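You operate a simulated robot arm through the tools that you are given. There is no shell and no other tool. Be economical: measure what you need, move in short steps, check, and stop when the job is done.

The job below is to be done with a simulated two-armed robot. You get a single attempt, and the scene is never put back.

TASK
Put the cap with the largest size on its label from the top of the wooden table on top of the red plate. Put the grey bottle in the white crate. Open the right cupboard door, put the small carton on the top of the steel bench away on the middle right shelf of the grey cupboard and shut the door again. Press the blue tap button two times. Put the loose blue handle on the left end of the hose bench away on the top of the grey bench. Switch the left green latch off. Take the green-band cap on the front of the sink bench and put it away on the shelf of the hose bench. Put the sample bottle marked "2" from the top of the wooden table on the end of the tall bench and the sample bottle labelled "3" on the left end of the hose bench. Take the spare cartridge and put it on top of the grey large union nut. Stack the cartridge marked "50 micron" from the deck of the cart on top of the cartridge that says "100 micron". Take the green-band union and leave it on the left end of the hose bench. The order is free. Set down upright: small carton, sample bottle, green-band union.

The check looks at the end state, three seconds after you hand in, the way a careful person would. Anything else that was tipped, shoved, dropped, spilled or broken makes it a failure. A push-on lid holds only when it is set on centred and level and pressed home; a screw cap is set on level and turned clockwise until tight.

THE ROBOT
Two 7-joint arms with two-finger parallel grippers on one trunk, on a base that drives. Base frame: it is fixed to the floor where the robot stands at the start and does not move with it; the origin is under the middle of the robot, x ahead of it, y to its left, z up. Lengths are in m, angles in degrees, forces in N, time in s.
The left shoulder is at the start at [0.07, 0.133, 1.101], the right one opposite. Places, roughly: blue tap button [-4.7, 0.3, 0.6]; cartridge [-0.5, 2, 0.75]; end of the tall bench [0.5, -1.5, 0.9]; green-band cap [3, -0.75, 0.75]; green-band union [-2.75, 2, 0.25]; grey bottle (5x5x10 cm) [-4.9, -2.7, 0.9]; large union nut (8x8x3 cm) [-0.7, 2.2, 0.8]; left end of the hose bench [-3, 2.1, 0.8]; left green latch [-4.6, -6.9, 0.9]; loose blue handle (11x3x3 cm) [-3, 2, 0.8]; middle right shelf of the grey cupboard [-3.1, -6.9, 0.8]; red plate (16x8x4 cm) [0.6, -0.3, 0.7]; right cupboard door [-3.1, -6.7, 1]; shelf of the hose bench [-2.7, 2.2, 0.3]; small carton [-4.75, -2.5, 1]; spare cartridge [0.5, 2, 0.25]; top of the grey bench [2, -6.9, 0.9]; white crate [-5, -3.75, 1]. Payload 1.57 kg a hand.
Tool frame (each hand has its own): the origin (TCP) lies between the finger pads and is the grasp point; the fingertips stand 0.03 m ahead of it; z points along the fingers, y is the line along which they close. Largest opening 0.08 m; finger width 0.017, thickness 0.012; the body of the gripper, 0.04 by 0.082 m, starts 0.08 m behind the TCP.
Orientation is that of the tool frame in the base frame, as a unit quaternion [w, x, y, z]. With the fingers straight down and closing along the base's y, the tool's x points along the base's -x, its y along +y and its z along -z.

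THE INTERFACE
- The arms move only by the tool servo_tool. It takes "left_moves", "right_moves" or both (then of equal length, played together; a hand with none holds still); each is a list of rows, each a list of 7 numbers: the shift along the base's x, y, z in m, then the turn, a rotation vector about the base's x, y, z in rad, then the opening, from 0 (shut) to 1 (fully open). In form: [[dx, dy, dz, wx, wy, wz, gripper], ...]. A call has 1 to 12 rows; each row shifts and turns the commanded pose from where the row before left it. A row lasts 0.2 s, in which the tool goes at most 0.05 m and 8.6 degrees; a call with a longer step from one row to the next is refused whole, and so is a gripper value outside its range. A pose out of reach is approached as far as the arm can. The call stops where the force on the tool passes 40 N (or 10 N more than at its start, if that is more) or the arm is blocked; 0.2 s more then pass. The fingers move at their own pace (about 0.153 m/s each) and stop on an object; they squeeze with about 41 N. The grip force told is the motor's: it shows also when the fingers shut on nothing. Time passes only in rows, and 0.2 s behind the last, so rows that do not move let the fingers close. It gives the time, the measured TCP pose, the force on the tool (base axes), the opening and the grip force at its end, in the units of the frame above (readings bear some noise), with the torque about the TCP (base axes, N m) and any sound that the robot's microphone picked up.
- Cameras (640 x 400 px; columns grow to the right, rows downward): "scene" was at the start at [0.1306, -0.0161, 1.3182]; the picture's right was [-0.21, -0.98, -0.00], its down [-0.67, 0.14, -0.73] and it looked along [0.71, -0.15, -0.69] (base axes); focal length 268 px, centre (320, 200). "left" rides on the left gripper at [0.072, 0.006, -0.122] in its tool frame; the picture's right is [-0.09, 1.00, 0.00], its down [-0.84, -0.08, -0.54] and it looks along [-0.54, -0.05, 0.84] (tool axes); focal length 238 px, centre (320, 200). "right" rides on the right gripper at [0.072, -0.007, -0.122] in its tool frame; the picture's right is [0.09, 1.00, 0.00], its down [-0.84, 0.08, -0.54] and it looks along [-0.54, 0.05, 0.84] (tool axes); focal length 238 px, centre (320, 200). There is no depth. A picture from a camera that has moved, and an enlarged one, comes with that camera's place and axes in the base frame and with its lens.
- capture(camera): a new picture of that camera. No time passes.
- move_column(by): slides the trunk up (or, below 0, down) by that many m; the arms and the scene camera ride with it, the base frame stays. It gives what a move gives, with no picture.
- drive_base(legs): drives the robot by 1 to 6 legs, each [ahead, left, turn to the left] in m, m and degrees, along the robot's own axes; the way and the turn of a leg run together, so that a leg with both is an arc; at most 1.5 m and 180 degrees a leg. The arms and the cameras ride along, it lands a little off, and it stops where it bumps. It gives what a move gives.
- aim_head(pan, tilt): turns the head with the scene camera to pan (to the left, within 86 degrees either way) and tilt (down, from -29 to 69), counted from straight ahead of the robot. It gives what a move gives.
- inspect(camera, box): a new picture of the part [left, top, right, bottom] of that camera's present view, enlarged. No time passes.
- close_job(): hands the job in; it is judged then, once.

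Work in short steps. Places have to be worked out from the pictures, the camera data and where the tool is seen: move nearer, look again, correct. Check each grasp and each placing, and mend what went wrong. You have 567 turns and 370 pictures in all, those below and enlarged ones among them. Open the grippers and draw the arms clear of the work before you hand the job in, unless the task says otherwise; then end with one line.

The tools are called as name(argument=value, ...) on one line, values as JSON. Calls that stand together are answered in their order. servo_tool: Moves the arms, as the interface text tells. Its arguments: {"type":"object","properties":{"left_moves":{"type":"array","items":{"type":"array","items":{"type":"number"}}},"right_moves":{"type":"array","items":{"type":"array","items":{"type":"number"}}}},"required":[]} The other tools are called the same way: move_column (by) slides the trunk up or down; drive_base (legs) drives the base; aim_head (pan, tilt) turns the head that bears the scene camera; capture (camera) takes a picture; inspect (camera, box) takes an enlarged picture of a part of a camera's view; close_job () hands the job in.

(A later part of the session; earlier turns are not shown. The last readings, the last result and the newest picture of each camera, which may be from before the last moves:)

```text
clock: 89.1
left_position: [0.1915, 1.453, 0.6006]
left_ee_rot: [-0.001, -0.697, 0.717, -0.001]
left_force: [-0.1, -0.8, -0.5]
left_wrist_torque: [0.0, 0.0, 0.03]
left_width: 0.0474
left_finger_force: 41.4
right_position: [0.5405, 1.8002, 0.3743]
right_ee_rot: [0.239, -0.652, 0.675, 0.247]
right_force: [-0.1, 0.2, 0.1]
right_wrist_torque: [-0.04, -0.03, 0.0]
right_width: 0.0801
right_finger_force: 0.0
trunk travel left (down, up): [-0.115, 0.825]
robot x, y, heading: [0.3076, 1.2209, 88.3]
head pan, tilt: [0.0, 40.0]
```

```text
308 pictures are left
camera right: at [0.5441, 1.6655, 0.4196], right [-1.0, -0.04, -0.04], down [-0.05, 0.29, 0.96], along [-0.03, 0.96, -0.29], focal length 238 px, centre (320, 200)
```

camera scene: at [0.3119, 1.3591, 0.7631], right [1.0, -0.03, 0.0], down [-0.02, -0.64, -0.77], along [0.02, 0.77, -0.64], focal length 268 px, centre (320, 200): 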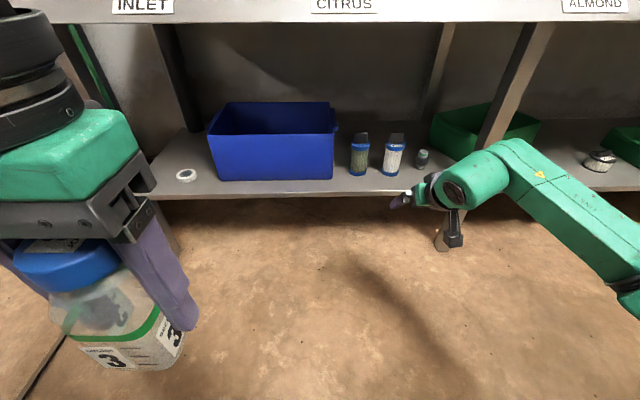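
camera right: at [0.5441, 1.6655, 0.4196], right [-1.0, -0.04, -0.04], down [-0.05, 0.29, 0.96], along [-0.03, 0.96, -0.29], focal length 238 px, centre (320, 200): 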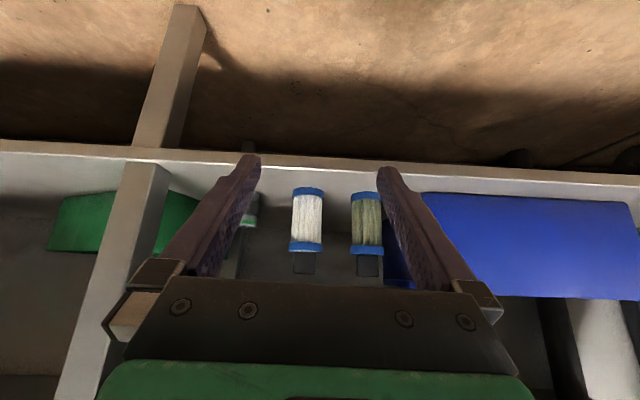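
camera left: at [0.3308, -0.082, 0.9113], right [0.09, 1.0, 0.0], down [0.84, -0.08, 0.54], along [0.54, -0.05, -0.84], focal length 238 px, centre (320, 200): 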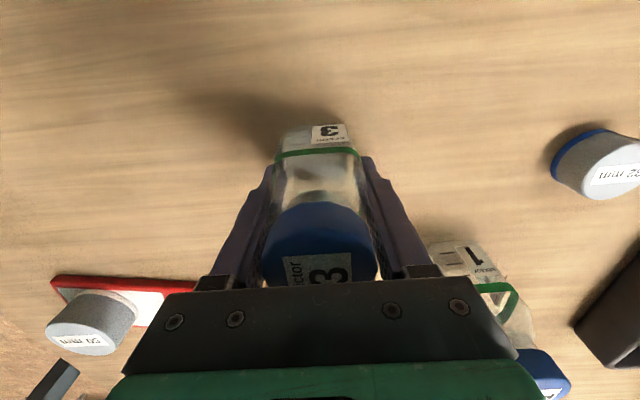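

The cartridge axis reads x≈0.548. I extend another 0.12 m forward, centred on it, and re-check.

servo_tool(right_moves=[[0.007, 0.04, -0.005, 0, 0, 0, 1], [0, 0.04, -0.005, 0, 0, 0, 1], [0, 0.04, -0.005, 0, 0, 0, 1]])

capture(camera="right")

capture(camera="scene")

```text
clock: 89.9
left_position: [0.1917, 1.4538, 0.6001]
left_ee_rot: [-0.001, -0.696, 0.718, -0.001]
left_force: [0.1, 0.4, -1.0]
left_wrist_torque: [0.0, -0.01, 0.0]
left_width: 0.0472
left_finger_force: 41.3
right_position: [0.5473, 1.9196, 0.3608]
right_ee_rot: [0.24, -0.653, 0.675, 0.246]
right_force: [0.0, 0.7, 0.3]
right_wrist_torque: [-0.03, 0.01, 0.0]
right_width: 0.0798
right_finger_force: 0.1
trunk travel left (down, up): [-0.115, 0.825]
robot x, y, heading: [0.3115, 1.2231, 88.3]
head pan, tilt: [0.0, 40.0]
```

```text
307 pictures are left
camera right: at [0.5513, 1.7852, 0.4068], right [-1.0, -0.05, -0.04], down [-0.05, 0.29, 0.96], along [-0.03, 0.96, -0.29], focal length 238 px, centre (320, 200)
```

right: 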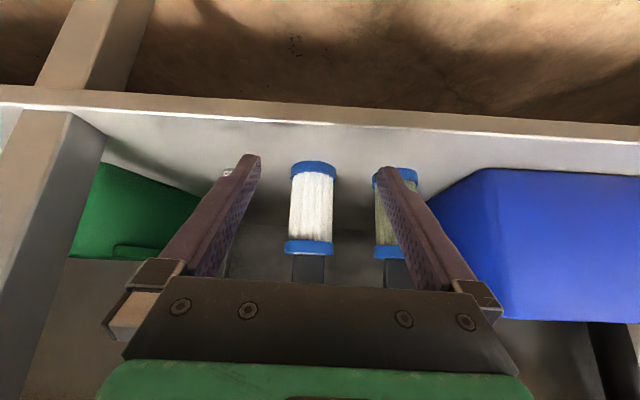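

```text
306 pictures are left
camera scene: at [0.3119, 1.3591, 0.7631], right [1.0, -0.03, 0.0], down [-0.02, -0.64, -0.77], along [0.02, 0.77, -0.64], focal length 268 px, centre (320, 200)
```

scene: 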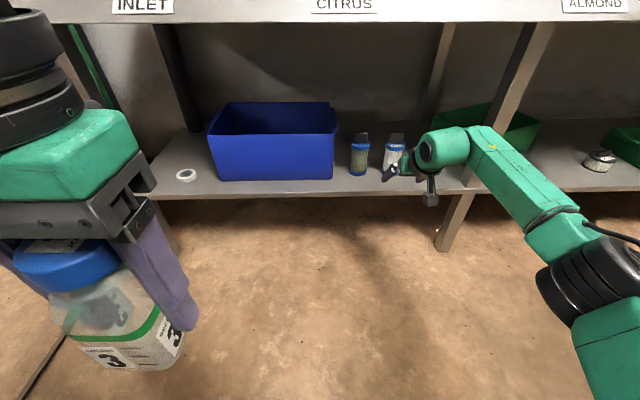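

Nearly centred (3 mm off). I advance another 6 cm and check forearm clearance to the bench leg.

servo_tool(right_moves=[[0.003, 0.03, 0, 0, 0, 0, 1], [0, 0.03, 0, 0, 0, 0, 1]])

capture(camera="right")

inspect(camera="scene", box=[330, 100, 570, 250])

```text
clock: 90.5
left_position: [0.1923, 1.4528, 0.6007]
left_ee_rot: [-0.001, -0.697, 0.717, 0.0]
left_force: [0.4, 0.2, -0.5]
left_wrist_torque: [-0.03, -0.01, 0.03]
left_width: 0.0472
left_finger_force: 40.5
right_position: [0.5481, 1.9304, 0.3613]
right_ee_rot: [0.24, -0.652, 0.676, 0.247]
right_force: [-0.5, 0.1, 0.7]
right_wrist_torque: [0.0, -0.01, -0.04]
right_width: 0.0801
right_finger_force: 0.1
right hand out of reach, approached as far as the arm can: row 1, 2
trunk travel left (down, up): [-0.115, 0.825]
robot x, y, heading: [0.3096, 1.2213, 87.7]
head pan, tilt: [0.0, 40.0]
```

```text
305 pictures are left
camera right: at [0.5525, 1.7954, 0.4071], right [-1.0, -0.04, -0.04], down [-0.05, 0.29, 0.96], along [-0.03, 0.96, -0.29], focal length 238 px, centre (320, 200)
```

right: 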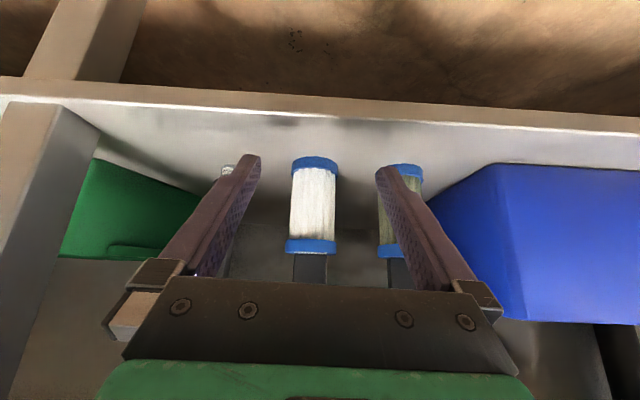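

```text
2.67 times, centred on (450, 175) of scene
camera zoom: at [0.3119, 1.3591, 0.7631], right [1.0, -0.03, 0.0], down [-0.02, -0.64, -0.77], along [0.02, 0.77, -0.64], focal length 716 px, centre (-27, 267)
```

zoom: 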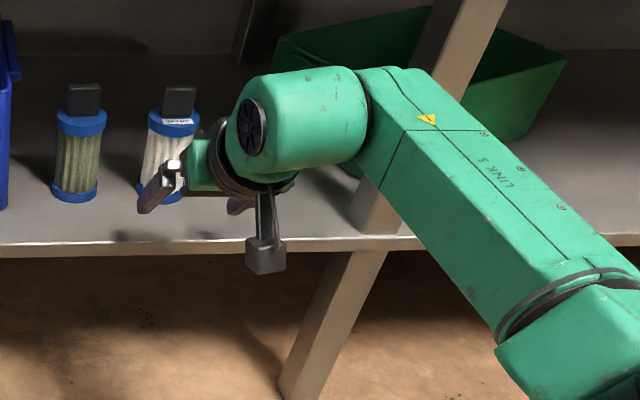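

Going straight in would bring the forearm into the bench leg. I'll retract, and re-approach with the robot turned ~25° right so the forearm trails behind.

servo_tool(right_moves=[[0, -0.03, 0.01, 0, 0, 0, 1], [0, -0.04, 0.01, 0, 0, 0, 1], [0, -0.04, 0.01, 0, 0, 0, 1], [0, -0.04, 0, 0, 0, 0, 1], [0, -0.04, 0, 0, 0, 0, 1]])

drive_base(legs=[[0.0, 0.41, 0], [0.07, 0, -25]])

capture(camera="right")

capture(camera="scene")

```text
clock: 91.7
left_position: [0.1916, 1.4531, 0.5998]
left_ee_rot: [0.0, -0.696, 0.718, 0.0]
left_force: [0.3, 0.3, -0.4]
left_wrist_torque: [-0.03, 0.01, 0.01]
left_width: 0.0472
left_finger_force: 40.7
right_position: [0.5464, 1.7406, 0.3905]
right_ee_rot: [0.24, -0.652, 0.675, 0.246]
right_force: [0.4, -0.5, 0.0]
right_wrist_torque: [-0.02, 0.01, 0.0]
right_width: 0.0799
right_finger_force: 0.1
trunk travel left (down, up): [-0.115, 0.825]
robot x, y, heading: [0.3056, 1.2221, 88.3]
head pan, tilt: [0.0, 40.0]
```

```text
clock: 95.5
left_position: [-0.0902, 1.5621, 0.6015]
left_ee_rot: [-0.001, -0.525, 0.851, 0.0]
left_force: [0.1, 0.1, -1.2]
left_wrist_torque: [-0.04, 0.04, -0.01]
left_width: 0.0471
left_finger_force: 40.9
right_position: [0.3522, 1.6725, 0.3908]
right_ee_rot: [0.288, -0.492, 0.8, 0.189]
right_force: [-0.3, -0.3, 0.5]
right_wrist_torque: [0.0, 0.03, -0.02]
right_width: 0.0799
right_finger_force: 0.0
trunk travel left (down, up): [-0.115, 0.825]
robot x, y, heading: [-0.0851, 1.3011, 63.2]
head pan, tilt: [0.0, 40.0]
```

```text
303 pictures are left
camera right: at [0.2995, 1.5482, 0.437], right [-0.92, 0.38, -0.04], down [0.08, 0.28, 0.96], along [0.38, 0.88, -0.29], focal length 238 px, centre (320, 200)
```

right: 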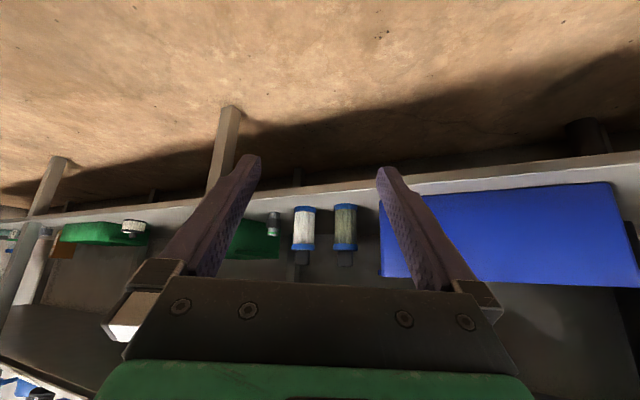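

```text
302 pictures are left
camera scene: at [-0.0224, 1.425, 0.7631], right [0.89, -0.45, 0.0], down [-0.29, -0.57, -0.77], along [0.34, 0.68, -0.64], focal length 268 px, centre (320, 200)
```

scene: 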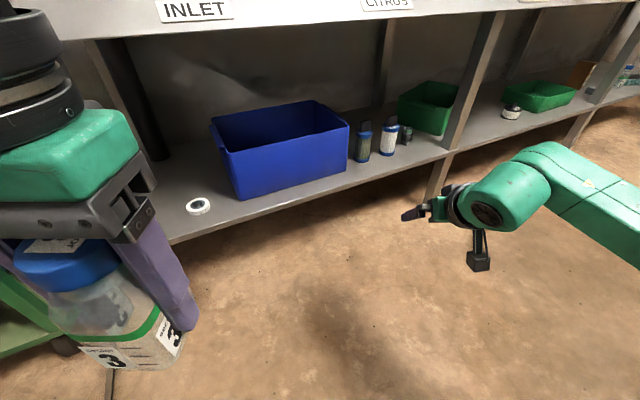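

Aligned: the target lies 0.42 m ahead, 1 cm right. I drive 0.25 m forward and look.

drive_base(legs=[[0.25, -0.01, 0]])

capture(camera="right")

capture(camera="scene")

```text
clock: 97.3
left_position: [0.033, 1.7828, 0.6]
left_ee_rot: [0.0, -0.524, 0.852, -0.001]
left_force: [-0.3, 0.4, -0.8]
left_wrist_torque: [-0.02, -0.02, -0.01]
left_width: 0.047
left_finger_force: 40.5
right_position: [0.4753, 1.8934, 0.3904]
right_ee_rot: [0.288, -0.491, 0.801, 0.188]
right_force: [-0.8, 0.2, -0.4]
right_wrist_torque: [-0.01, -0.02, -0.02]
right_width: 0.0799
right_finger_force: 0.0
trunk travel left (down, up): [-0.115, 0.825]
robot x, y, heading: [0.0423, 1.5253, 63.3]
head pan, tilt: [0.0, 40.0]
```

```text
301 pictures are left
camera right: at [0.4227, 1.7689, 0.437], right [-0.92, 0.38, -0.04], down [0.08, 0.28, 0.96], along [0.38, 0.88, -0.29], focal length 238 px, centre (320, 200)
```

right: 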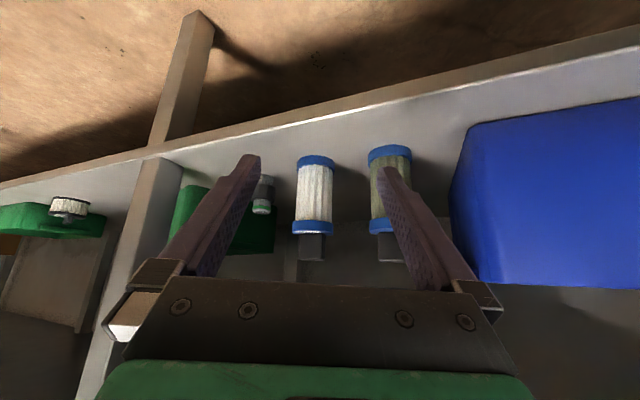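

```text
300 pictures are left
camera scene: at [0.1007, 1.6461, 0.7631], right [0.89, -0.45, 0.0], down [-0.29, -0.57, -0.77], along [0.35, 0.68, -0.64], focal length 268 px, centre (320, 200)
```

scene: 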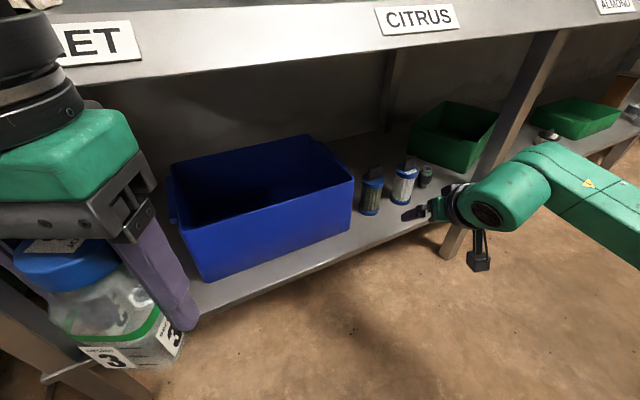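

Target vector is (0.074, 0.147) from the TCP; forearm clearance to the leg looks sufficient (~7 cm). I advance half-way.

servo_tool(right_moves=[[0.0185, 0.0367, -0.009, 0, 0, 0, 1], [0.0185, 0.0367, -0.009, 0, 0, 0, 1]])

capture(camera="right")

capture(camera="scene")

```text
clock: 97.9
left_position: [0.0315, 1.783, 0.6004]
left_ee_rot: [-0.001, -0.524, 0.852, 0.0]
left_force: [-0.4, -0.8, -0.5]
left_wrist_torque: [0.03, 0.01, -0.01]
left_width: 0.0472
left_finger_force: 41.2
right_position: [0.5134, 1.9665, 0.374]
right_ee_rot: [0.287, -0.492, 0.8, 0.189]
right_force: [0.4, 0.1, -0.5]
right_wrist_torque: [-0.03, 0.06, 0.01]
right_width: 0.0799
right_finger_force: 0.2
trunk travel left (down, up): [-0.115, 0.825]
robot x, y, heading: [0.0412, 1.5247, 63.3]
head pan, tilt: [0.0, 40.0]
```

```text
299 pictures are left
camera right: at [0.4601, 1.8412, 0.4204], right [-0.92, 0.38, -0.04], down [0.08, 0.28, 0.96], along [0.38, 0.88, -0.29], focal length 238 px, centre (320, 200)
```

right: 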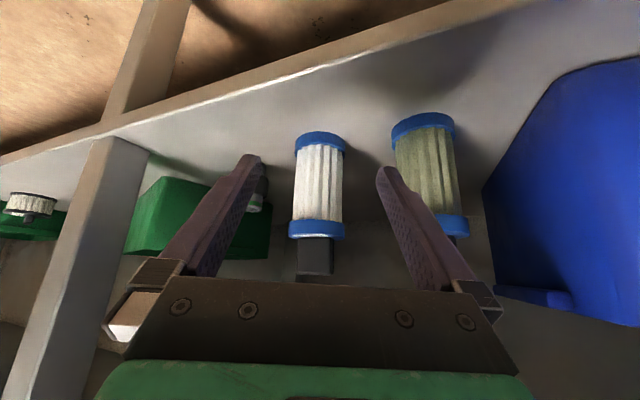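

```text
298 pictures are left
camera scene: at [0.1007, 1.6461, 0.7631], right [0.89, -0.45, 0.0], down [-0.29, -0.57, -0.77], along [0.35, 0.68, -0.64], focal length 268 px, centre (320, 200)
```

scene: 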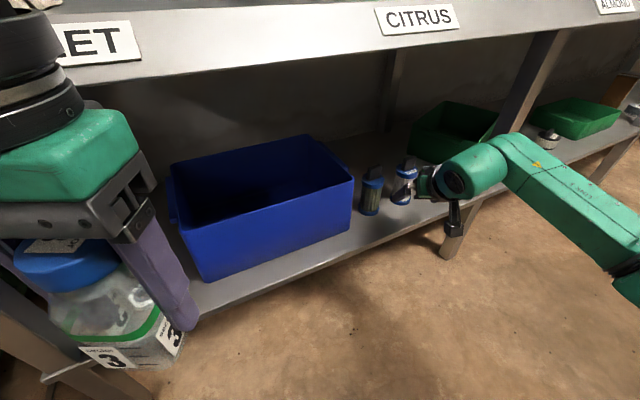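

Centred. I advance the remaining 8 cm in three rows and grip.

servo_tool(right_moves=[[0.011, 0.0248, -0.006, 0, 0, 0, 1], [0.011, 0.0248, -0.006, 0, 0, 0, 1], [0.011, 0.0248, -0.006, 0, 0, 0, 1]])

capture(camera="right")

inspect(camera="scene", box=[340, 80, 580, 260])

```text
clock: 98.7
left_position: [0.0328, 1.7831, 0.6007]
left_ee_rot: [0.0, -0.524, 0.852, 0.0]
left_force: [-0.3, -0.5, -1.2]
left_wrist_torque: [0.02, 0.0, 0.02]
left_width: 0.0472
left_finger_force: 41.1
right_position: [0.5478, 2.0422, 0.3545]
right_ee_rot: [0.287, -0.491, 0.8, 0.189]
right_force: [0.8, 0.0, 0.5]
right_wrist_torque: [0.01, 0.0, 0.02]
right_width: 0.0798
right_finger_force: 0.0
trunk travel left (down, up): [-0.115, 0.825]
robot x, y, heading: [0.0446, 1.5266, 63.3]
head pan, tilt: [0.0, 40.0]
```

```text
297 pictures are left
camera right: at [0.4941, 1.9176, 0.4015], right [-0.92, 0.38, -0.04], down [0.08, 0.28, 0.96], along [0.38, 0.88, -0.29], focal length 238 px, centre (320, 200)
```

right: 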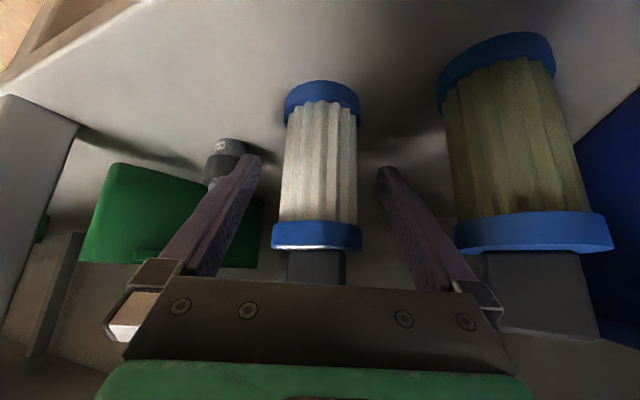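

```text
2.22 times, centred on (460, 170) of scene
camera zoom: at [0.1007, 1.6461, 0.7631], right [0.89, -0.45, 0.0], down [-0.29, -0.57, -0.77], along [0.35, 0.68, -0.64], focal length 597 px, centre (9, 267)
```

zoom: 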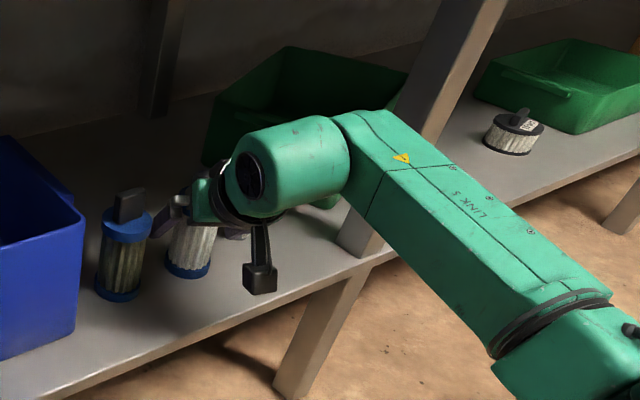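

The cartridge is still ~2 cm ahead of the TCP. I narrow the fingers slightly (to stay clear of the union), go 2 cm further, and close.

servo_tool(right_moves=[[0, 0, 0, 0, 0, 0, 0.86], [0.009, 0.018, 0, 0, 0, 0, 0.86], [0, 0, 0, 0, 0, 0, 0.3], [0, 0, 0, 0, 0, 0, 0.3], [0, 0, 0, 0, 0, 0, 0.3]])

capture(camera="right")

```text
clock: 99.9
left_position: [0.0323, 1.7816, 0.5987]
left_ee_rot: [-0.001, -0.524, 0.851, 0.0]
left_force: [0.2, 0.2, 0.1]
left_wrist_torque: [0.01, -0.03, -0.02]
left_width: 0.0471
left_finger_force: 40.8
right_position: [0.5553, 2.058, 0.3546]
right_ee_rot: [0.287, -0.491, 0.8, 0.189]
right_force: [0.4, 0.1, 0.7]
right_wrist_torque: [-0.04, -0.08, 0.0]
right_width: 0.0525
right_finger_force: 40.7
trunk travel left (down, up): [-0.115, 0.825]
robot x, y, heading: [0.0427, 1.5223, 63.4]
head pan, tilt: [0.0, 40.0]
```

```text
295 pictures are left
camera right: at [0.5036, 1.9344, 0.401], right [-0.92, 0.38, -0.04], down [0.08, 0.28, 0.96], along [0.38, 0.88, -0.29], focal length 238 px, centre (320, 200)
```

right: 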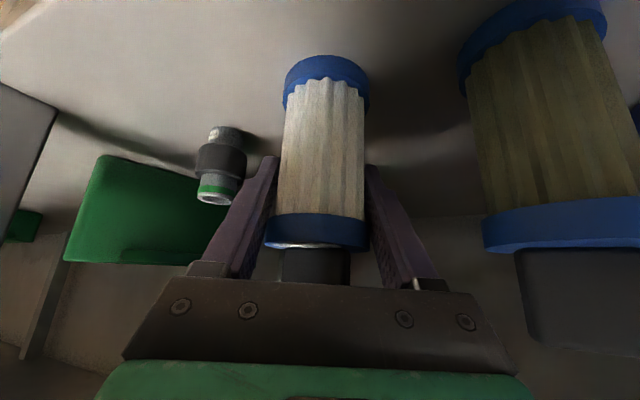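

Gripped (0.0525). I lift 3 cm and retract along the approach direction.

servo_tool(right_moves=[[0, 0, 0.015, 0, 0, 0, 0.3], [0, 0, 0.02, 0, 0, 0, 0.3], [-0.018, -0.036, 0, 0, 0, 0, 0.3], [-0.02, -0.04, 0, 0, 0, 0, 0.3], [-0.02, -0.04, 0, 0, 0, 0, 0.3], [-0.02, -0.04, 0, 0, 0, 0, 0.3], [-0.02, -0.04, 0, 0, 0, 0, 0.3], [-0.02, -0.04, 0, 0, 0, 0, 0.3]])

capture(camera="right")

capture(camera="scene")

```text
clock: 101.7
left_position: [0.0322, 1.7833, 0.5996]
left_ee_rot: [-0.001, -0.523, 0.852, -0.001]
left_force: [-0.1, -0.2, -0.6]
left_wrist_torque: [-0.04, -0.02, 0.02]
left_width: 0.0469
left_finger_force: 40.8
right_position: [0.4366, 1.8233, 0.3885]
right_ee_rot: [0.289, -0.49, 0.801, 0.189]
right_force: [-0.3, -0.1, 0.0]
right_wrist_torque: [0.04, -0.02, 0.0]
right_width: 0.0523
right_finger_force: 40.7
trunk travel left (down, up): [-0.115, 0.825]
robot x, y, heading: [0.0387, 1.5258, 63.2]
head pan, tilt: [0.0, 40.0]
```

```text
294 pictures are left
camera right: at [0.383, 1.6995, 0.4345], right [-0.92, 0.38, -0.04], down [0.08, 0.28, 0.96], along [0.38, 0.88, -0.29], focal length 238 px, centre (320, 200)
```

right: 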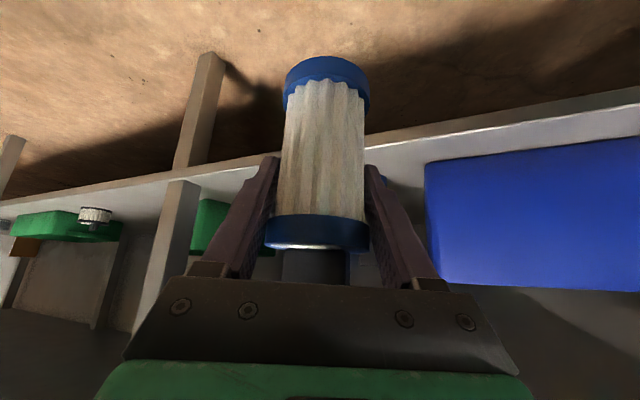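

```text
293 pictures are left
camera scene: at [0.1006, 1.6461, 0.7631], right [0.89, -0.45, 0.0], down [-0.29, -0.57, -0.77], along [0.35, 0.68, -0.64], focal length 268 px, centre (320, 200)
```

scene: 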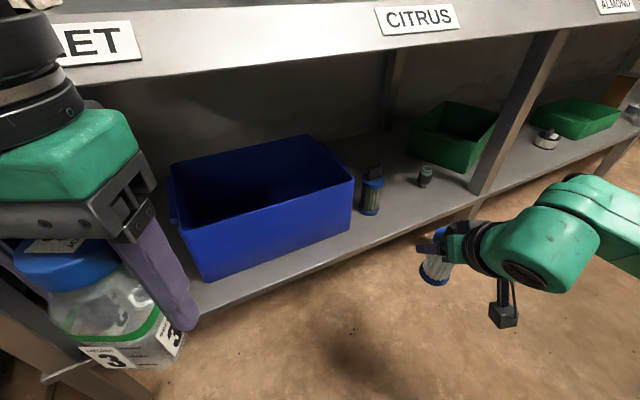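

The spare cartridge is out. I back off, raise the column, and head for the cart with the robot at ~71° heading.

drive_base(legs=[[-0.4, 0, 0], [0, 0, 8]])

move_column(by=0.57)

drive_base(legs=[[0, 0.95, 0]])

capture(camera="scene")

capture(camera="right")

```text
clock: 104.8
left_position: [-0.1838, 1.4228, 0.5996]
left_ee_rot: [-0.001, -0.581, 0.814, 0.001]
left_force: [0.7, -0.1, -0.3]
left_wrist_torque: [0.0, 0.0, 0.01]
left_width: 0.0473
left_finger_force: 40.9
right_position: [0.2114, 1.5168, 0.3891]
right_ee_rot: [0.274, -0.544, 0.765, 0.209]
right_force: [0.0, 0.2, -0.5]
right_wrist_torque: [0.03, 0.03, 0.05]
right_width: 0.0523
right_finger_force: 41.4
trunk travel left (down, up): [-0.115, 0.825]
robot x, y, heading: [-0.1386, 1.1662, 71.0]
head pan, tilt: [0.0, 40.0]
```

```text
refused: 0.57 is not a number from -0.4 to 0.4
```

```text
clock: 109.8
left_position: [-1.0821, 1.73, 0.5989]
left_ee_rot: [0.0, -0.582, 0.813, 0.0]
left_force: [0.7, -0.7, -1.1]
left_wrist_torque: [-0.01, 0.03, 0.04]
left_width: 0.0469
left_finger_force: 41.3
right_position: [-0.6892, 1.8268, 0.3885]
right_ee_rot: [0.274, -0.545, 0.764, 0.209]
right_force: [-0.4, 0.1, -0.7]
right_wrist_torque: [0.02, -0.02, -0.02]
right_width: 0.0522
right_finger_force: 41.2
trunk travel left (down, up): [-0.115, 0.825]
robot x, y, heading: [-1.0388, 1.4759, 71.0]
head pan, tilt: [0.0, 40.0]
```

```text
292 pictures are left
camera scene: at [-0.9958, 1.6046, 0.7631], right [0.95, -0.32, 0.0], down [-0.21, -0.61, -0.77], along [0.25, 0.72, -0.64], focal length 268 px, centre (320, 200)
```

scene: 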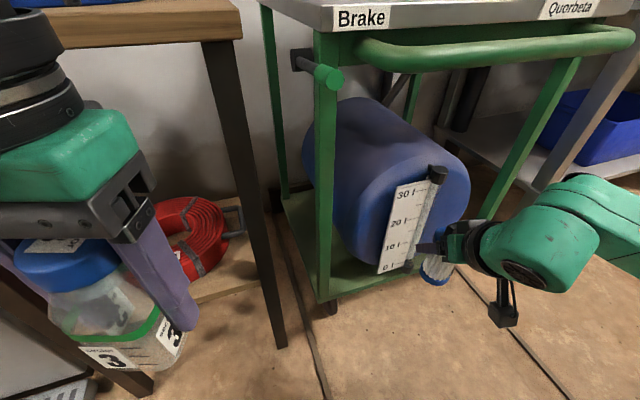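

```text
291 pictures are left
camera right: at [-0.7235, 1.697, 0.4346], right [-0.97, 0.25, -0.04], down [0.04, 0.29, 0.96], along [0.25, 0.92, -0.29], focal length 238 px, centre (320, 200)
```

right: 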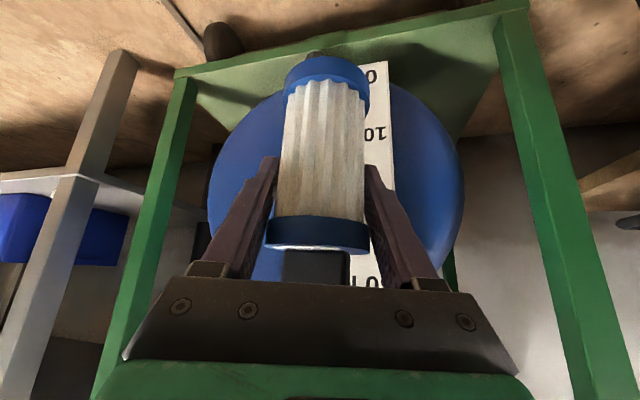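

The column move was refused (limit 0.4), so the hand is low in front of the cart. I back off 0.3 m, then raise in two steps and return.

drive_base(legs=[[-0.3, 0, 0]])

move_column(by=0.4)

move_column(by=0.2)

drive_base(legs=[[0.3, 0, 0]])

capture(camera="scene")

capture(camera="right")

```text
clock: 111.8
left_position: [-1.1791, 1.4488, 0.5996]
left_ee_rot: [-0.001, -0.583, 0.812, 0.0]
left_force: [0.5, 0.2, -0.8]
left_wrist_torque: [0.0, 0.02, -0.01]
left_width: 0.0469
left_finger_force: 41.5
right_position: [-0.7845, 1.5467, 0.3881]
right_ee_rot: [0.274, -0.546, 0.764, 0.208]
right_force: [0.1, -0.5, -1.0]
right_wrist_torque: [0.02, -0.01, 0.01]
right_width: 0.0521
right_finger_force: 41.1
trunk travel left (down, up): [-0.115, 0.825]
robot x, y, heading: [-1.1354, 1.1954, 71.3]
head pan, tilt: [0.0, 40.0]
```

```text
clock: 115.6
left_position: [-1.1779, 1.4498, 0.9994]
left_ee_rot: [-0.001, -0.583, 0.813, 0.0]
left_force: [-0.1, -0.1, 0.3]
left_wrist_torque: [0.0, -0.03, 0.01]
left_width: 0.047
left_finger_force: 41.0
right_position: [-0.7843, 1.5475, 0.7896]
right_ee_rot: [0.274, -0.545, 0.764, 0.209]
right_force: [-0.3, 0.3, -0.9]
right_wrist_torque: [-0.01, -0.01, -0.01]
right_width: 0.052
right_finger_force: 41.3
trunk travel left (down, up): [-0.515, 0.425]
robot x, y, heading: [-1.1325, 1.1957, 71.2]
head pan, tilt: [0.0, 40.0]
```

```text
clock: 117.8
left_position: [-1.1788, 1.4497, 1.2002]
left_ee_rot: [-0.001, -0.583, 0.812, 0.0]
left_force: [0.3, 0.1, -0.7]
left_wrist_torque: [-0.01, 0.01, 0.0]
left_width: 0.047
left_finger_force: 41.2
right_position: [-0.7847, 1.5474, 0.9882]
right_ee_rot: [0.273, -0.546, 0.764, 0.208]
right_force: [-0.3, 0.6, -0.5]
right_wrist_torque: [-0.01, 0.04, 0.0]
right_width: 0.0519
right_finger_force: 41.0
trunk travel left (down, up): [-0.715, 0.225]
robot x, y, heading: [-1.1334, 1.1958, 71.0]
head pan, tilt: [0.0, 40.0]
```

```text
clock: 119.8
left_position: [-1.0839, 1.7302, 1.2006]
left_ee_rot: [0.0, -0.583, 0.812, 0.002]
left_force: [-0.4, -0.1, -0.5]
left_wrist_torque: [-0.01, -0.03, -0.02]
left_width: 0.0471
left_finger_force: 41.2
right_position: [-0.6898, 1.8278, 0.9894]
right_ee_rot: [0.274, -0.546, 0.764, 0.208]
right_force: [-0.2, 0.0, -0.7]
right_wrist_torque: [0.02, -0.01, -0.02]
right_width: 0.052
right_finger_force: 41.1
trunk travel left (down, up): [-0.715, 0.225]
robot x, y, heading: [-1.0383, 1.4793, 71.7]
head pan, tilt: [0.0, 40.0]
```

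```text
290 pictures are left
camera scene: at [-0.9966, 1.6056, 1.3632], right [0.95, -0.32, 0.0], down [-0.21, -0.61, -0.77], along [0.25, 0.73, -0.64], focal length 268 px, centre (320, 200)
```

scene: 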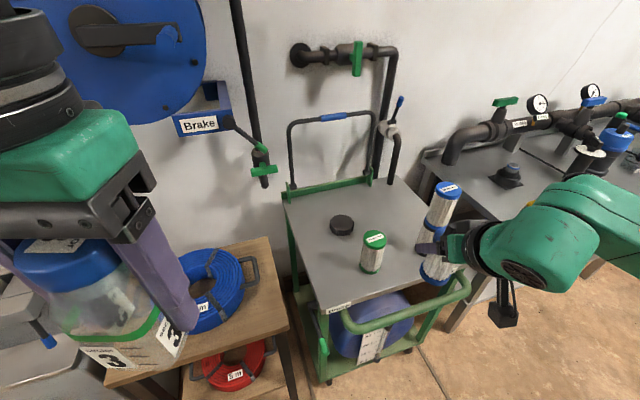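

```text
289 pictures are left
camera right: at [-0.7246, 1.6992, 1.0349], right [-0.97, 0.25, -0.04], down [0.04, 0.29, 0.96], along [0.25, 0.92, -0.29], focal length 238 px, centre (320, 200)
```

right: 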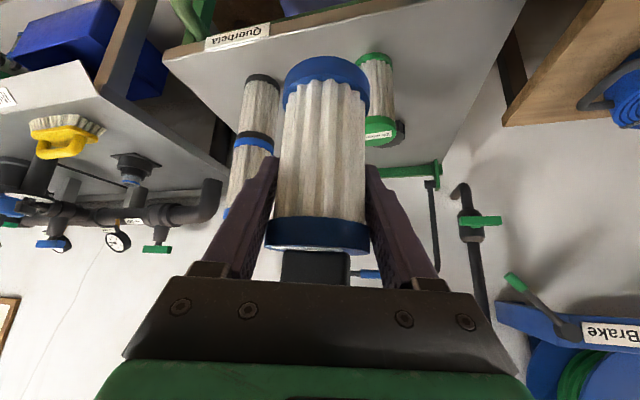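

The nut is at about (-0.735, 2.142). To keep the forearm clear of the stacked pair I raise the column to its top so that the forearm slopes upward, then bring the hand down again.

move_column(by=0.22)

servo_tool(right_moves=[[-0.01, 0, -0.03, 0, 0, -0.07, 0.3], [-0.01, 0, -0.04, 0, 0, -0.07, 0.3], [-0.01, 0, -0.04, 0, 0, 0, 0.3], [-0.01, 0, -0.04, 0, 0, 0, 0.3], [0, 0, -0.04, 0, 0, 0, 0.3]])

aim_head(pan=-15, tilt=50)

capture(camera="scene")

```text
clock: 122.2
left_position: [-1.0824, 1.7318, 1.4192]
left_ee_rot: [-0.001, -0.584, 0.812, 0.001]
left_force: [-0.2, -0.5, 0.8]
left_wrist_torque: [-0.01, -0.05, 0.0]
left_width: 0.047
left_finger_force: 41.5
right_position: [-0.6903, 1.8307, 1.2078]
right_ee_rot: [0.274, -0.546, 0.764, 0.209]
right_force: [0.3, -0.4, -1.1]
right_wrist_torque: [0.04, -0.01, 0.0]
right_width: 0.0516
right_finger_force: 40.7
trunk travel left (down, up): [-0.935, 0.005]
robot x, y, heading: [-1.0377, 1.4772, 71.5]
head pan, tilt: [0.0, 40.0]
```

```text
clock: 123.4
left_position: [-1.0837, 1.7325, 1.4199]
left_ee_rot: [-0.001, -0.583, 0.813, 0.001]
left_force: [-0.2, -0.7, -0.9]
left_wrist_torque: [-0.03, 0.01, 0.0]
left_width: 0.0472
left_finger_force: 41.0
right_position: [-0.731, 1.829, 1.0175]
right_ee_rot: [0.287, -0.492, 0.8, 0.19]
right_force: [0.1, -0.9, -1.4]
right_wrist_torque: [0.02, 0.02, -0.01]
right_width: 0.0519
right_finger_force: 40.8
trunk travel left (down, up): [-0.935, 0.005]
robot x, y, heading: [-1.0353, 1.4808, 71.1]
head pan, tilt: [0.0, 40.0]
```

```text
clock: 124.2
left_position: [-1.0832, 1.7322, 1.4196]
left_ee_rot: [-0.001, -0.583, 0.813, 0.0]
left_force: [0.7, 0.3, -0.8]
left_wrist_torque: [0.01, 0.02, -0.06]
left_width: 0.0472
left_finger_force: 41.2
right_position: [-0.7308, 1.8292, 1.0177]
right_ee_rot: [0.287, -0.492, 0.8, 0.188]
right_force: [0.5, -0.3, -1.2]
right_wrist_torque: [0.03, -0.01, 0.02]
right_width: 0.0518
right_finger_force: 40.9
trunk travel left (down, up): [-0.935, 0.005]
robot x, y, heading: [-1.0421, 1.4786, 71.1]
head pan, tilt: [-15.0, 50.0]
```

```text
288 pictures are left
camera scene: at [-0.9806, 1.5904, 1.569], right [0.83, -0.55, 0.0], down [-0.42, -0.64, -0.64], along [0.36, 0.54, -0.77], focal length 268 px, centre (320, 200)
```

scene: 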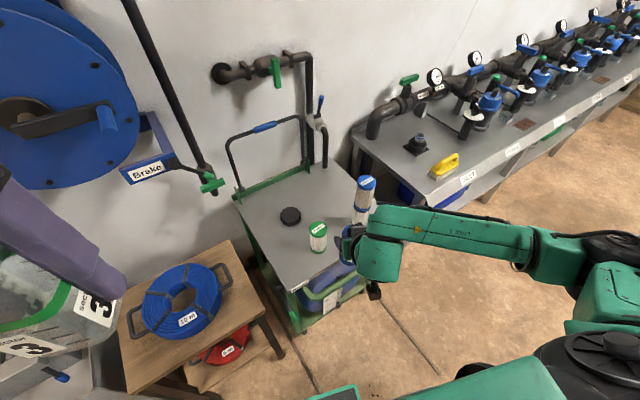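

I advance above the green cartridge at safe height toward the nut and check the forearm.

servo_tool(right_moves=[[-0.003, 0.04, 0, 0, 0, 0, 0.3], [-0.003, 0.045, 0, 0, 0, 0, 0.3], [0, 0.045, 0, 0, 0, 0, 0.3], [0, 0.045, 0, 0, 0, 0, 0.3], [0, 0.045, 0, 0, 0, 0, 0.3]])

capture(camera="scene")

capture(camera="right")

```text
clock: 125.3
left_position: [-1.0849, 1.7358, 1.419]
left_ee_rot: [-0.002, -0.583, 0.813, -0.001]
left_force: [-0.2, 0.6, -0.7]
left_wrist_torque: [-0.03, 0.01, -0.02]
left_width: 0.0473
left_finger_force: 41.1
right_position: [-0.7381, 2.0548, 1.0192]
right_ee_rot: [0.287, -0.492, 0.8, 0.188]
right_force: [-0.9, -0.3, -1.2]
right_wrist_torque: [0.01, 0.04, -0.01]
right_width: 0.0518
right_finger_force: 41.0
trunk travel left (down, up): [-0.935, 0.005]
robot x, y, heading: [-1.04, 1.4767, 71.3]
head pan, tilt: [-15.0, 50.0]
```

```text
287 pictures are left
camera scene: at [-0.982, 1.5937, 1.5687], right [0.83, -0.55, 0.0], down [-0.42, -0.64, -0.64], along [0.36, 0.53, -0.77], focal length 268 px, centre (320, 200)
```

scene: 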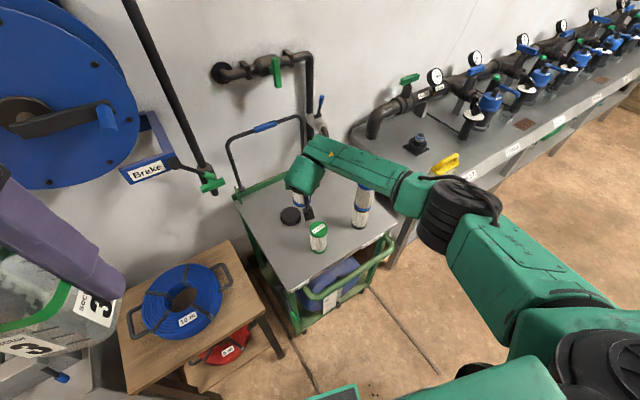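

```text
286 pictures are left
camera right: at [-0.7894, 1.9302, 1.0653], right [-0.92, 0.38, -0.04], down [0.08, 0.29, 0.95], along [0.37, 0.88, -0.29], focal length 238 px, centre (320, 200)
```

right: 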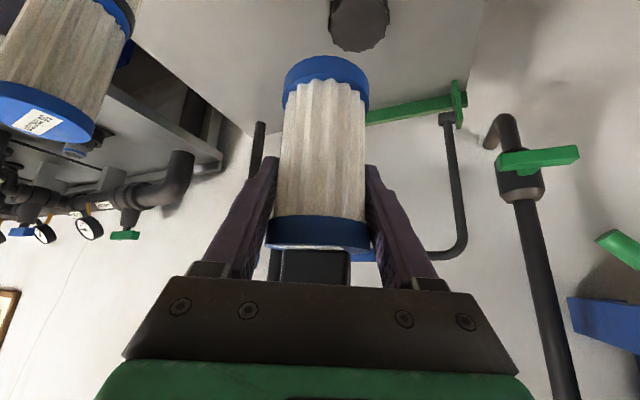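

The forearm would pass too near the stack when lowered. Instead I'll set the spare down on the cart's free front-left corner (-0.825, 1.965) and regrasp it with a vertical tool.

servo_tool(right_moves=[[0, -0.045, 0, 0, 0, 0, 0.3], [0, -0.045, 0, 0, 0, 0, 0.3], [0, -0.045, 0, 0, 0, 0, 0.3], [0, -0.045, 0, 0, 0, 0, 0.3], [-0.045, 0, 0, 0, 0, 0, 0.3], [-0.042, 0.02, 0, 0, 0, 0, 0.3], [0, 0.04, -0.02, 0, 0, 0, 0.3], [0, 0.03, -0.03, 0, 0, 0, 0.3], [0, 0, -0.04, 0, 0, 0, 0.3], [0, 0, -0.04, 0, 0, 0, 0.3]])

capture(camera="scene")

capture(camera="right")

```text
clock: 127.5
left_position: [-1.0833, 1.7323, 1.4204]
left_ee_rot: [-0.001, -0.584, 0.812, 0.0]
left_force: [-0.4, 0.4, -0.6]
left_wrist_torque: [0.02, -0.03, -0.02]
left_width: 0.047
left_finger_force: 41.7
right_position: [-0.8242, 1.9613, 0.8902]
right_ee_rot: [0.288, -0.492, 0.799, 0.189]
right_force: [-0.4, 0.1, 0.3]
right_wrist_torque: [0.02, 0.04, 0.03]
right_width: 0.0517
right_finger_force: 40.5
trunk travel left (down, up): [-0.935, 0.005]
robot x, y, heading: [-1.0373, 1.4776, 71.4]
head pan, tilt: [-15.0, 50.0]
```

```text
285 pictures are left
camera scene: at [-0.9813, 1.5908, 1.569], right [0.83, -0.55, 0.0], down [-0.42, -0.64, -0.64], along [0.36, 0.53, -0.77], focal length 268 px, centre (320, 200)
```

scene: 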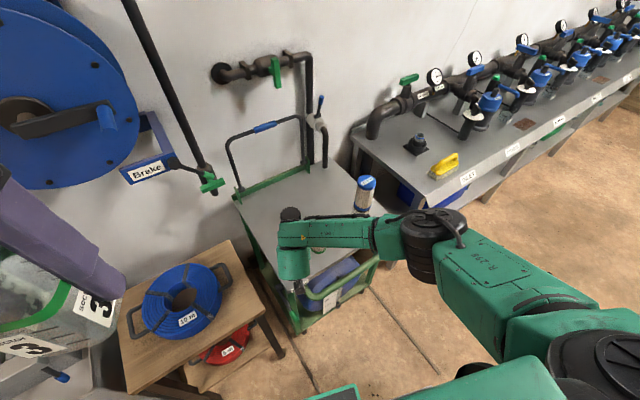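

```text
284 pictures are left
camera right: at [-0.8765, 1.8377, 0.9357], right [-0.92, 0.38, -0.04], down [0.08, 0.28, 0.96], along [0.38, 0.88, -0.29], focal length 238 px, centre (320, 200)
```

right: 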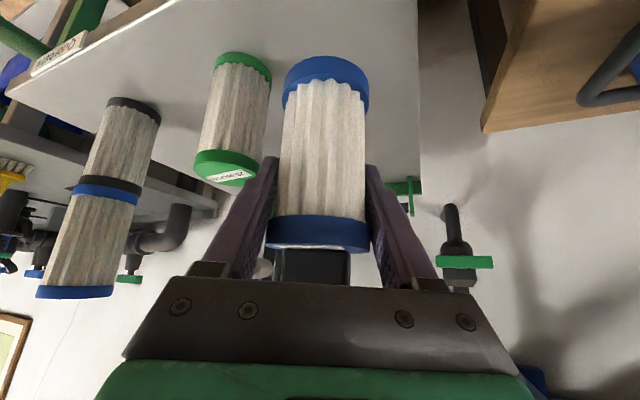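

Forearm is clear here. I lower toward the deck (expected contact near TCP 0.823).

servo_tool(right_moves=[[0, 0, -0.03, 0, 0, 0, 0.3], [0, 0, -0.025, 0, 0, 0, 0.3], [0, 0, -0.004, 0, 0, 0, 0.3]])

servo_tool(right_moves=[[0, 0, -0.003, 0, 0, 0, 0.3], [0, 0, -0.003, 0, 0, 0, 0.3]])

inspect(camera="right", box=[200, 20, 440, 170])

```text
clock: 128.3
left_position: [-1.0829, 1.7321, 1.4194]
left_ee_rot: [-0.001, -0.583, 0.812, 0.001]
left_force: [0.7, 0.4, -0.7]
left_wrist_torque: [0.0, 0.01, 0.02]
left_width: 0.047
left_finger_force: 41.2
right_position: [-0.8207, 1.9594, 0.8304]
right_ee_rot: [0.287, -0.492, 0.8, 0.189]
right_force: [0.1, -0.4, -0.2]
right_wrist_torque: [0.02, 0.03, 0.02]
right_width: 0.0517
right_finger_force: 40.4
trunk travel left (down, up): [-0.935, 0.005]
robot x, y, heading: [-1.0374, 1.4746, 71.3]
head pan, tilt: [-15.0, 50.0]
```

```text
clock: 128.9
left_position: [-1.0827, 1.7324, 1.42]
left_ee_rot: [-0.001, -0.582, 0.813, -0.001]
left_force: [-0.1, -0.2, -1.0]
left_wrist_torque: [0.0, 0.02, -0.01]
left_width: 0.0473
left_finger_force: 41.2
right_position: [-0.8216, 1.9603, 0.8239]
right_ee_rot: [0.287, -0.491, 0.8, 0.189]
right_force: [0.7, -0.7, -0.8]
right_wrist_torque: [0.01, -0.01, 0.03]
right_width: 0.0517
right_finger_force: 40.8
trunk travel left (down, up): [-0.935, 0.005]
robot x, y, heading: [-1.0399, 1.4784, 71.4]
head pan, tilt: [-15.0, 50.0]
```

```text
2.67 times, centred on (320, 95) of right
camera zoom: at [-0.8748, 1.8361, 0.8701], right [-0.92, 0.38, -0.04], down [0.08, 0.28, 0.96], along [0.38, 0.88, -0.29], focal length 636 px, centre (320, 480)
```

zoom: 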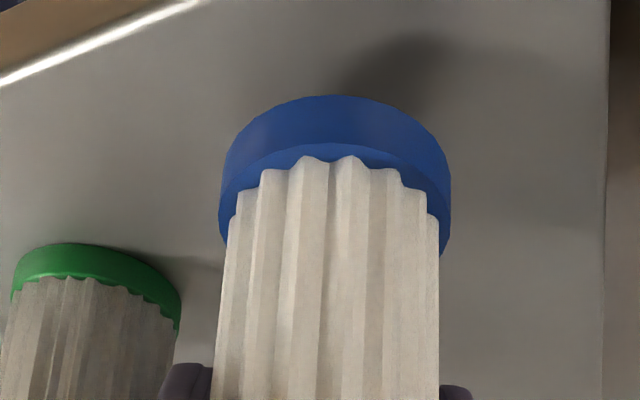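

No contact yet; a visible shadow gap remains. I continue in 3 mm steps.

servo_tool(right_moves=[[0, 0, -0.003, 0, 0, 0, 0.3], [0, 0, -0.002, 0, 0, 0, 0.3]])

servo_tool(right_moves=[[0, 0, -0.003, 0, 0, 0, 0.3], [0, 0, -0.002, 0, 0, 0, 0.3]])

servo_tool(right_moves=[[0, 0, -0.002, 0, 0, 0, 0.3], [0, 0, -0.001, 0, 0, 0, 0.3]])

```text
clock: 129.6
left_position: [-1.0843, 1.7326, 1.4187]
left_ee_rot: [-0.001, -0.583, 0.812, -0.001]
left_force: [-0.4, -0.5, -0.8]
left_wrist_torque: [0.03, -0.02, 0.01]
left_width: 0.047
left_finger_force: 41.1
right_position: [-0.8212, 1.9608, 0.8168]
right_ee_rot: [0.287, -0.492, 0.8, 0.189]
right_force: [0.2, 0.3, 0.3]
right_wrist_torque: [-0.03, 0.02, 0.04]
right_width: 0.0519
right_finger_force: 40.9
trunk travel left (down, up): [-0.935, 0.005]
robot x, y, heading: [-1.0393, 1.4798, 71.2]
head pan, tilt: [-15.0, 50.0]
```

```text
clock: 130.2
left_position: [-1.084, 1.7327, 1.4195]
left_ee_rot: [-0.001, -0.583, 0.812, -0.001]
left_force: [0.5, -0.7, -0.1]
left_wrist_torque: [-0.02, -0.02, -0.01]
left_width: 0.0469
left_finger_force: 40.8
right_position: [-0.8228, 1.9596, 0.8144]
right_ee_rot: [0.287, -0.492, 0.8, 0.189]
right_force: [-0.3, 0.3, 0.1]
right_wrist_torque: [-0.02, 0.03, -0.01]
right_width: 0.0517
right_finger_force: 40.9
trunk travel left (down, up): [-0.935, 0.005]
robot x, y, heading: [-1.0367, 1.4775, 71.3]
head pan, tilt: [-15.0, 50.0]
```

```text
clock: 130.8
left_position: [-1.0836, 1.7329, 1.4202]
left_ee_rot: [-0.001, -0.583, 0.813, 0.0]
left_force: [-0.2, 0.5, -1.0]
left_wrist_torque: [0.0, 0.0, -0.02]
left_width: 0.0471
left_finger_force: 41.0
right_position: [-0.823, 1.9597, 0.8105]
right_ee_rot: [0.287, -0.492, 0.8, 0.19]
right_force: [-0.4, 0.7, -0.1]
right_wrist_torque: [0.03, -0.02, 0.0]
right_width: 0.0517
right_finger_force: 41.5
trunk travel left (down, up): [-0.935, 0.005]
robot x, y, heading: [-1.039, 1.476, 71.4]
head pan, tilt: [-15.0, 50.0]
```

inspect(camera="right", box=[200, 20, 440, 170])

servo_tool(right_moves=[[0, 0, -0.003, 0, 0, 0, 0.3], [0, 0, -0.003, 0, 0, 0, 0.3]])

```text
2.67 times, centred on (320, 95) of right
camera zoom: at [-0.8752, 1.836, 0.8565], right [-0.92, 0.38, -0.04], down [0.08, 0.29, 0.96], along [0.37, 0.88, -0.29], focal length 636 px, centre (320, 480)
```

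zoom: 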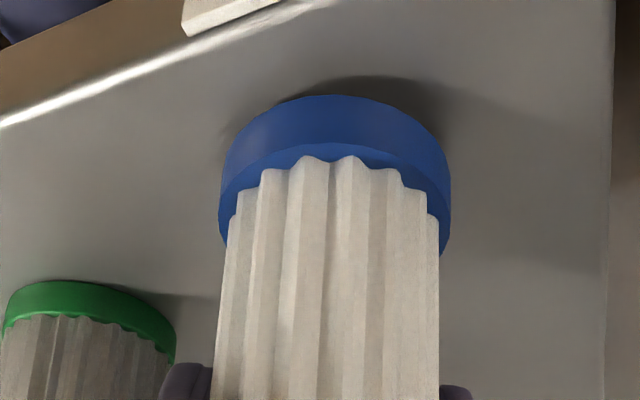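

```text
clock: 131.3
left_position: [-1.0843, 1.7308, 1.4203]
left_ee_rot: [0.0, -0.582, 0.813, 0.0]
left_force: [-0.7, 0.2, -0.9]
left_wrist_torque: [0.01, -0.01, 0.01]
left_width: 0.0473
left_finger_force: 40.9
right_position: [-0.8222, 1.9592, 0.8047]
right_ee_rot: [0.288, -0.491, 0.8, 0.19]
right_force: [-0.8, 0.1, 2.2]
right_wrist_torque: [0.02, -0.1, 0.04]
right_width: 0.052
right_finger_force: 40.5
trunk travel left (down, up): [-0.935, 0.005]
robot x, y, heading: [-1.0359, 1.4812, 71.0]
head pan, tilt: [-15.0, 50.0]
```

Contact begins at 0.805. I press 1 mm more, release and retract along the tool axis.

servo_tool(right_moves=[[0, 0, -0.001, 0, 0, 0, 0.3], [0, 0, 0, 0, 0, 0, 0.9], [0, 0, 0, 0, 0, 0, 0.9], [0, 0, 0, 0, 0, 0, 1], [-0.011, -0.023, 0.03, 0, 0, 0, 1], [-0.011, -0.023, 0.03, 0, 0, 0, 1], [-0.011, -0.023, 0.03, 0, 0, 0, 1], [-0.011, -0.023, 0.03, 0, 0, 0, 1]])

capture(camera="right")

capture(camera="scene")

```text
clock: 133.2
left_position: [-1.0832, 1.7309, 1.4193]
left_ee_rot: [0.0, -0.583, 0.813, 0.001]
left_force: [0.2, 0.0, -0.7]
left_wrist_torque: [0.01, 0.02, -0.05]
left_width: 0.0469
left_finger_force: 40.5
right_position: [-0.8648, 1.8692, 0.9238]
right_ee_rot: [0.287, -0.491, 0.8, 0.19]
right_force: [-0.1, -0.4, 0.0]
right_wrist_torque: [-0.02, 0.01, 0.03]
right_width: 0.0802
right_finger_force: 0.1
trunk travel left (down, up): [-0.935, 0.005]
robot x, y, heading: [-1.0448, 1.4805, 71.4]
head pan, tilt: [-15.0, 50.0]
```

```text
281 pictures are left
camera right: at [-0.9186, 1.7444, 0.9697], right [-0.92, 0.38, -0.04], down [0.08, 0.28, 0.96], along [0.38, 0.88, -0.29], focal length 238 px, centre (320, 200)
```

right: 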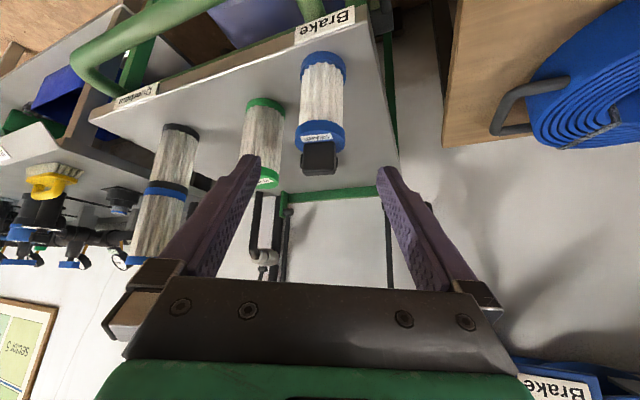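

```text
280 pictures are left
camera scene: at [-0.9809, 1.5897, 1.5689], right [0.83, -0.55, 0.0], down [-0.42, -0.64, -0.64], along [0.36, 0.54, -0.77], focal length 268 px, centre (320, 200)
```

scene: 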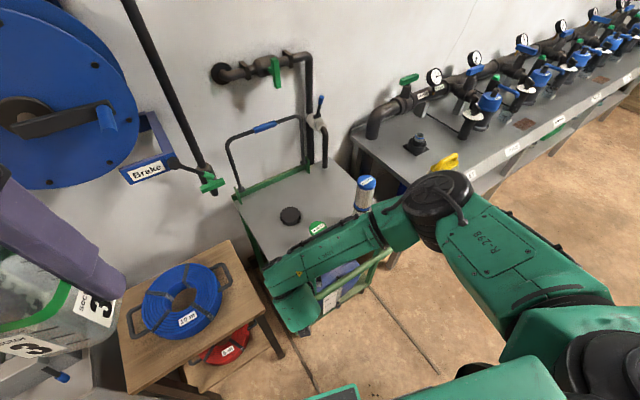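

The spare stands on the deck. I turn the tool back to vertical, rising to z≈1.03.

servo_tool(right_moves=[[0.0, 0.0, 0.03, 0, 0, 0, 1], [0.0, 0, 0.02, -0.126, 0.06, 0, 1], [0, 0, 0.02, -0.126, 0.06, 0, 1], [0, 0, 0.02, -0.126, 0.06, 0, 1], [0, 0.0, 0.01, -0.126, 0.06, 0, 1], [0, 0.0, 0.01, -0.126, 0.06, 0, 1], [0.02, 0.02, 0, 0, 0, 0, 1]])

capture(camera="right")

```text
clock: 134.8
left_position: [-1.0829, 1.7314, 1.4199]
left_ee_rot: [-0.001, -0.582, 0.813, 0.0]
left_force: [0.5, 0.1, -0.8]
left_wrist_torque: [-0.05, 0.0, -0.01]
left_width: 0.0474
left_finger_force: 40.9
right_position: [-0.845, 1.8893, 1.0338]
right_ee_rot: [-0.001, -0.523, 0.852, 0.002]
right_force: [0.3, 0.3, 0.2]
right_wrist_torque: [-0.04, -0.01, 0.01]
right_width: 0.0803
right_finger_force: 0.1
trunk travel left (down, up): [-0.935, 0.005]
robot x, y, heading: [-1.04, 1.4819, 71.3]
head pan, tilt: [-15.0, 50.0]
```

```text
279 pictures are left
camera right: at [-0.8716, 1.8207, 1.155], right [-0.93, 0.37, 0.01], down [0.31, 0.78, 0.54], along [0.2, 0.51, -0.84], focal length 238 px, centre (320, 200)
```

right: 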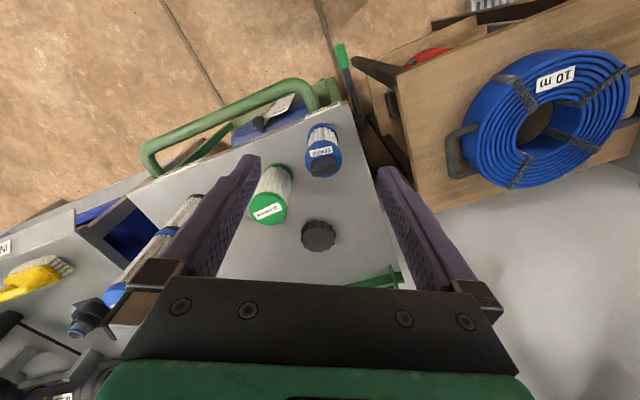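

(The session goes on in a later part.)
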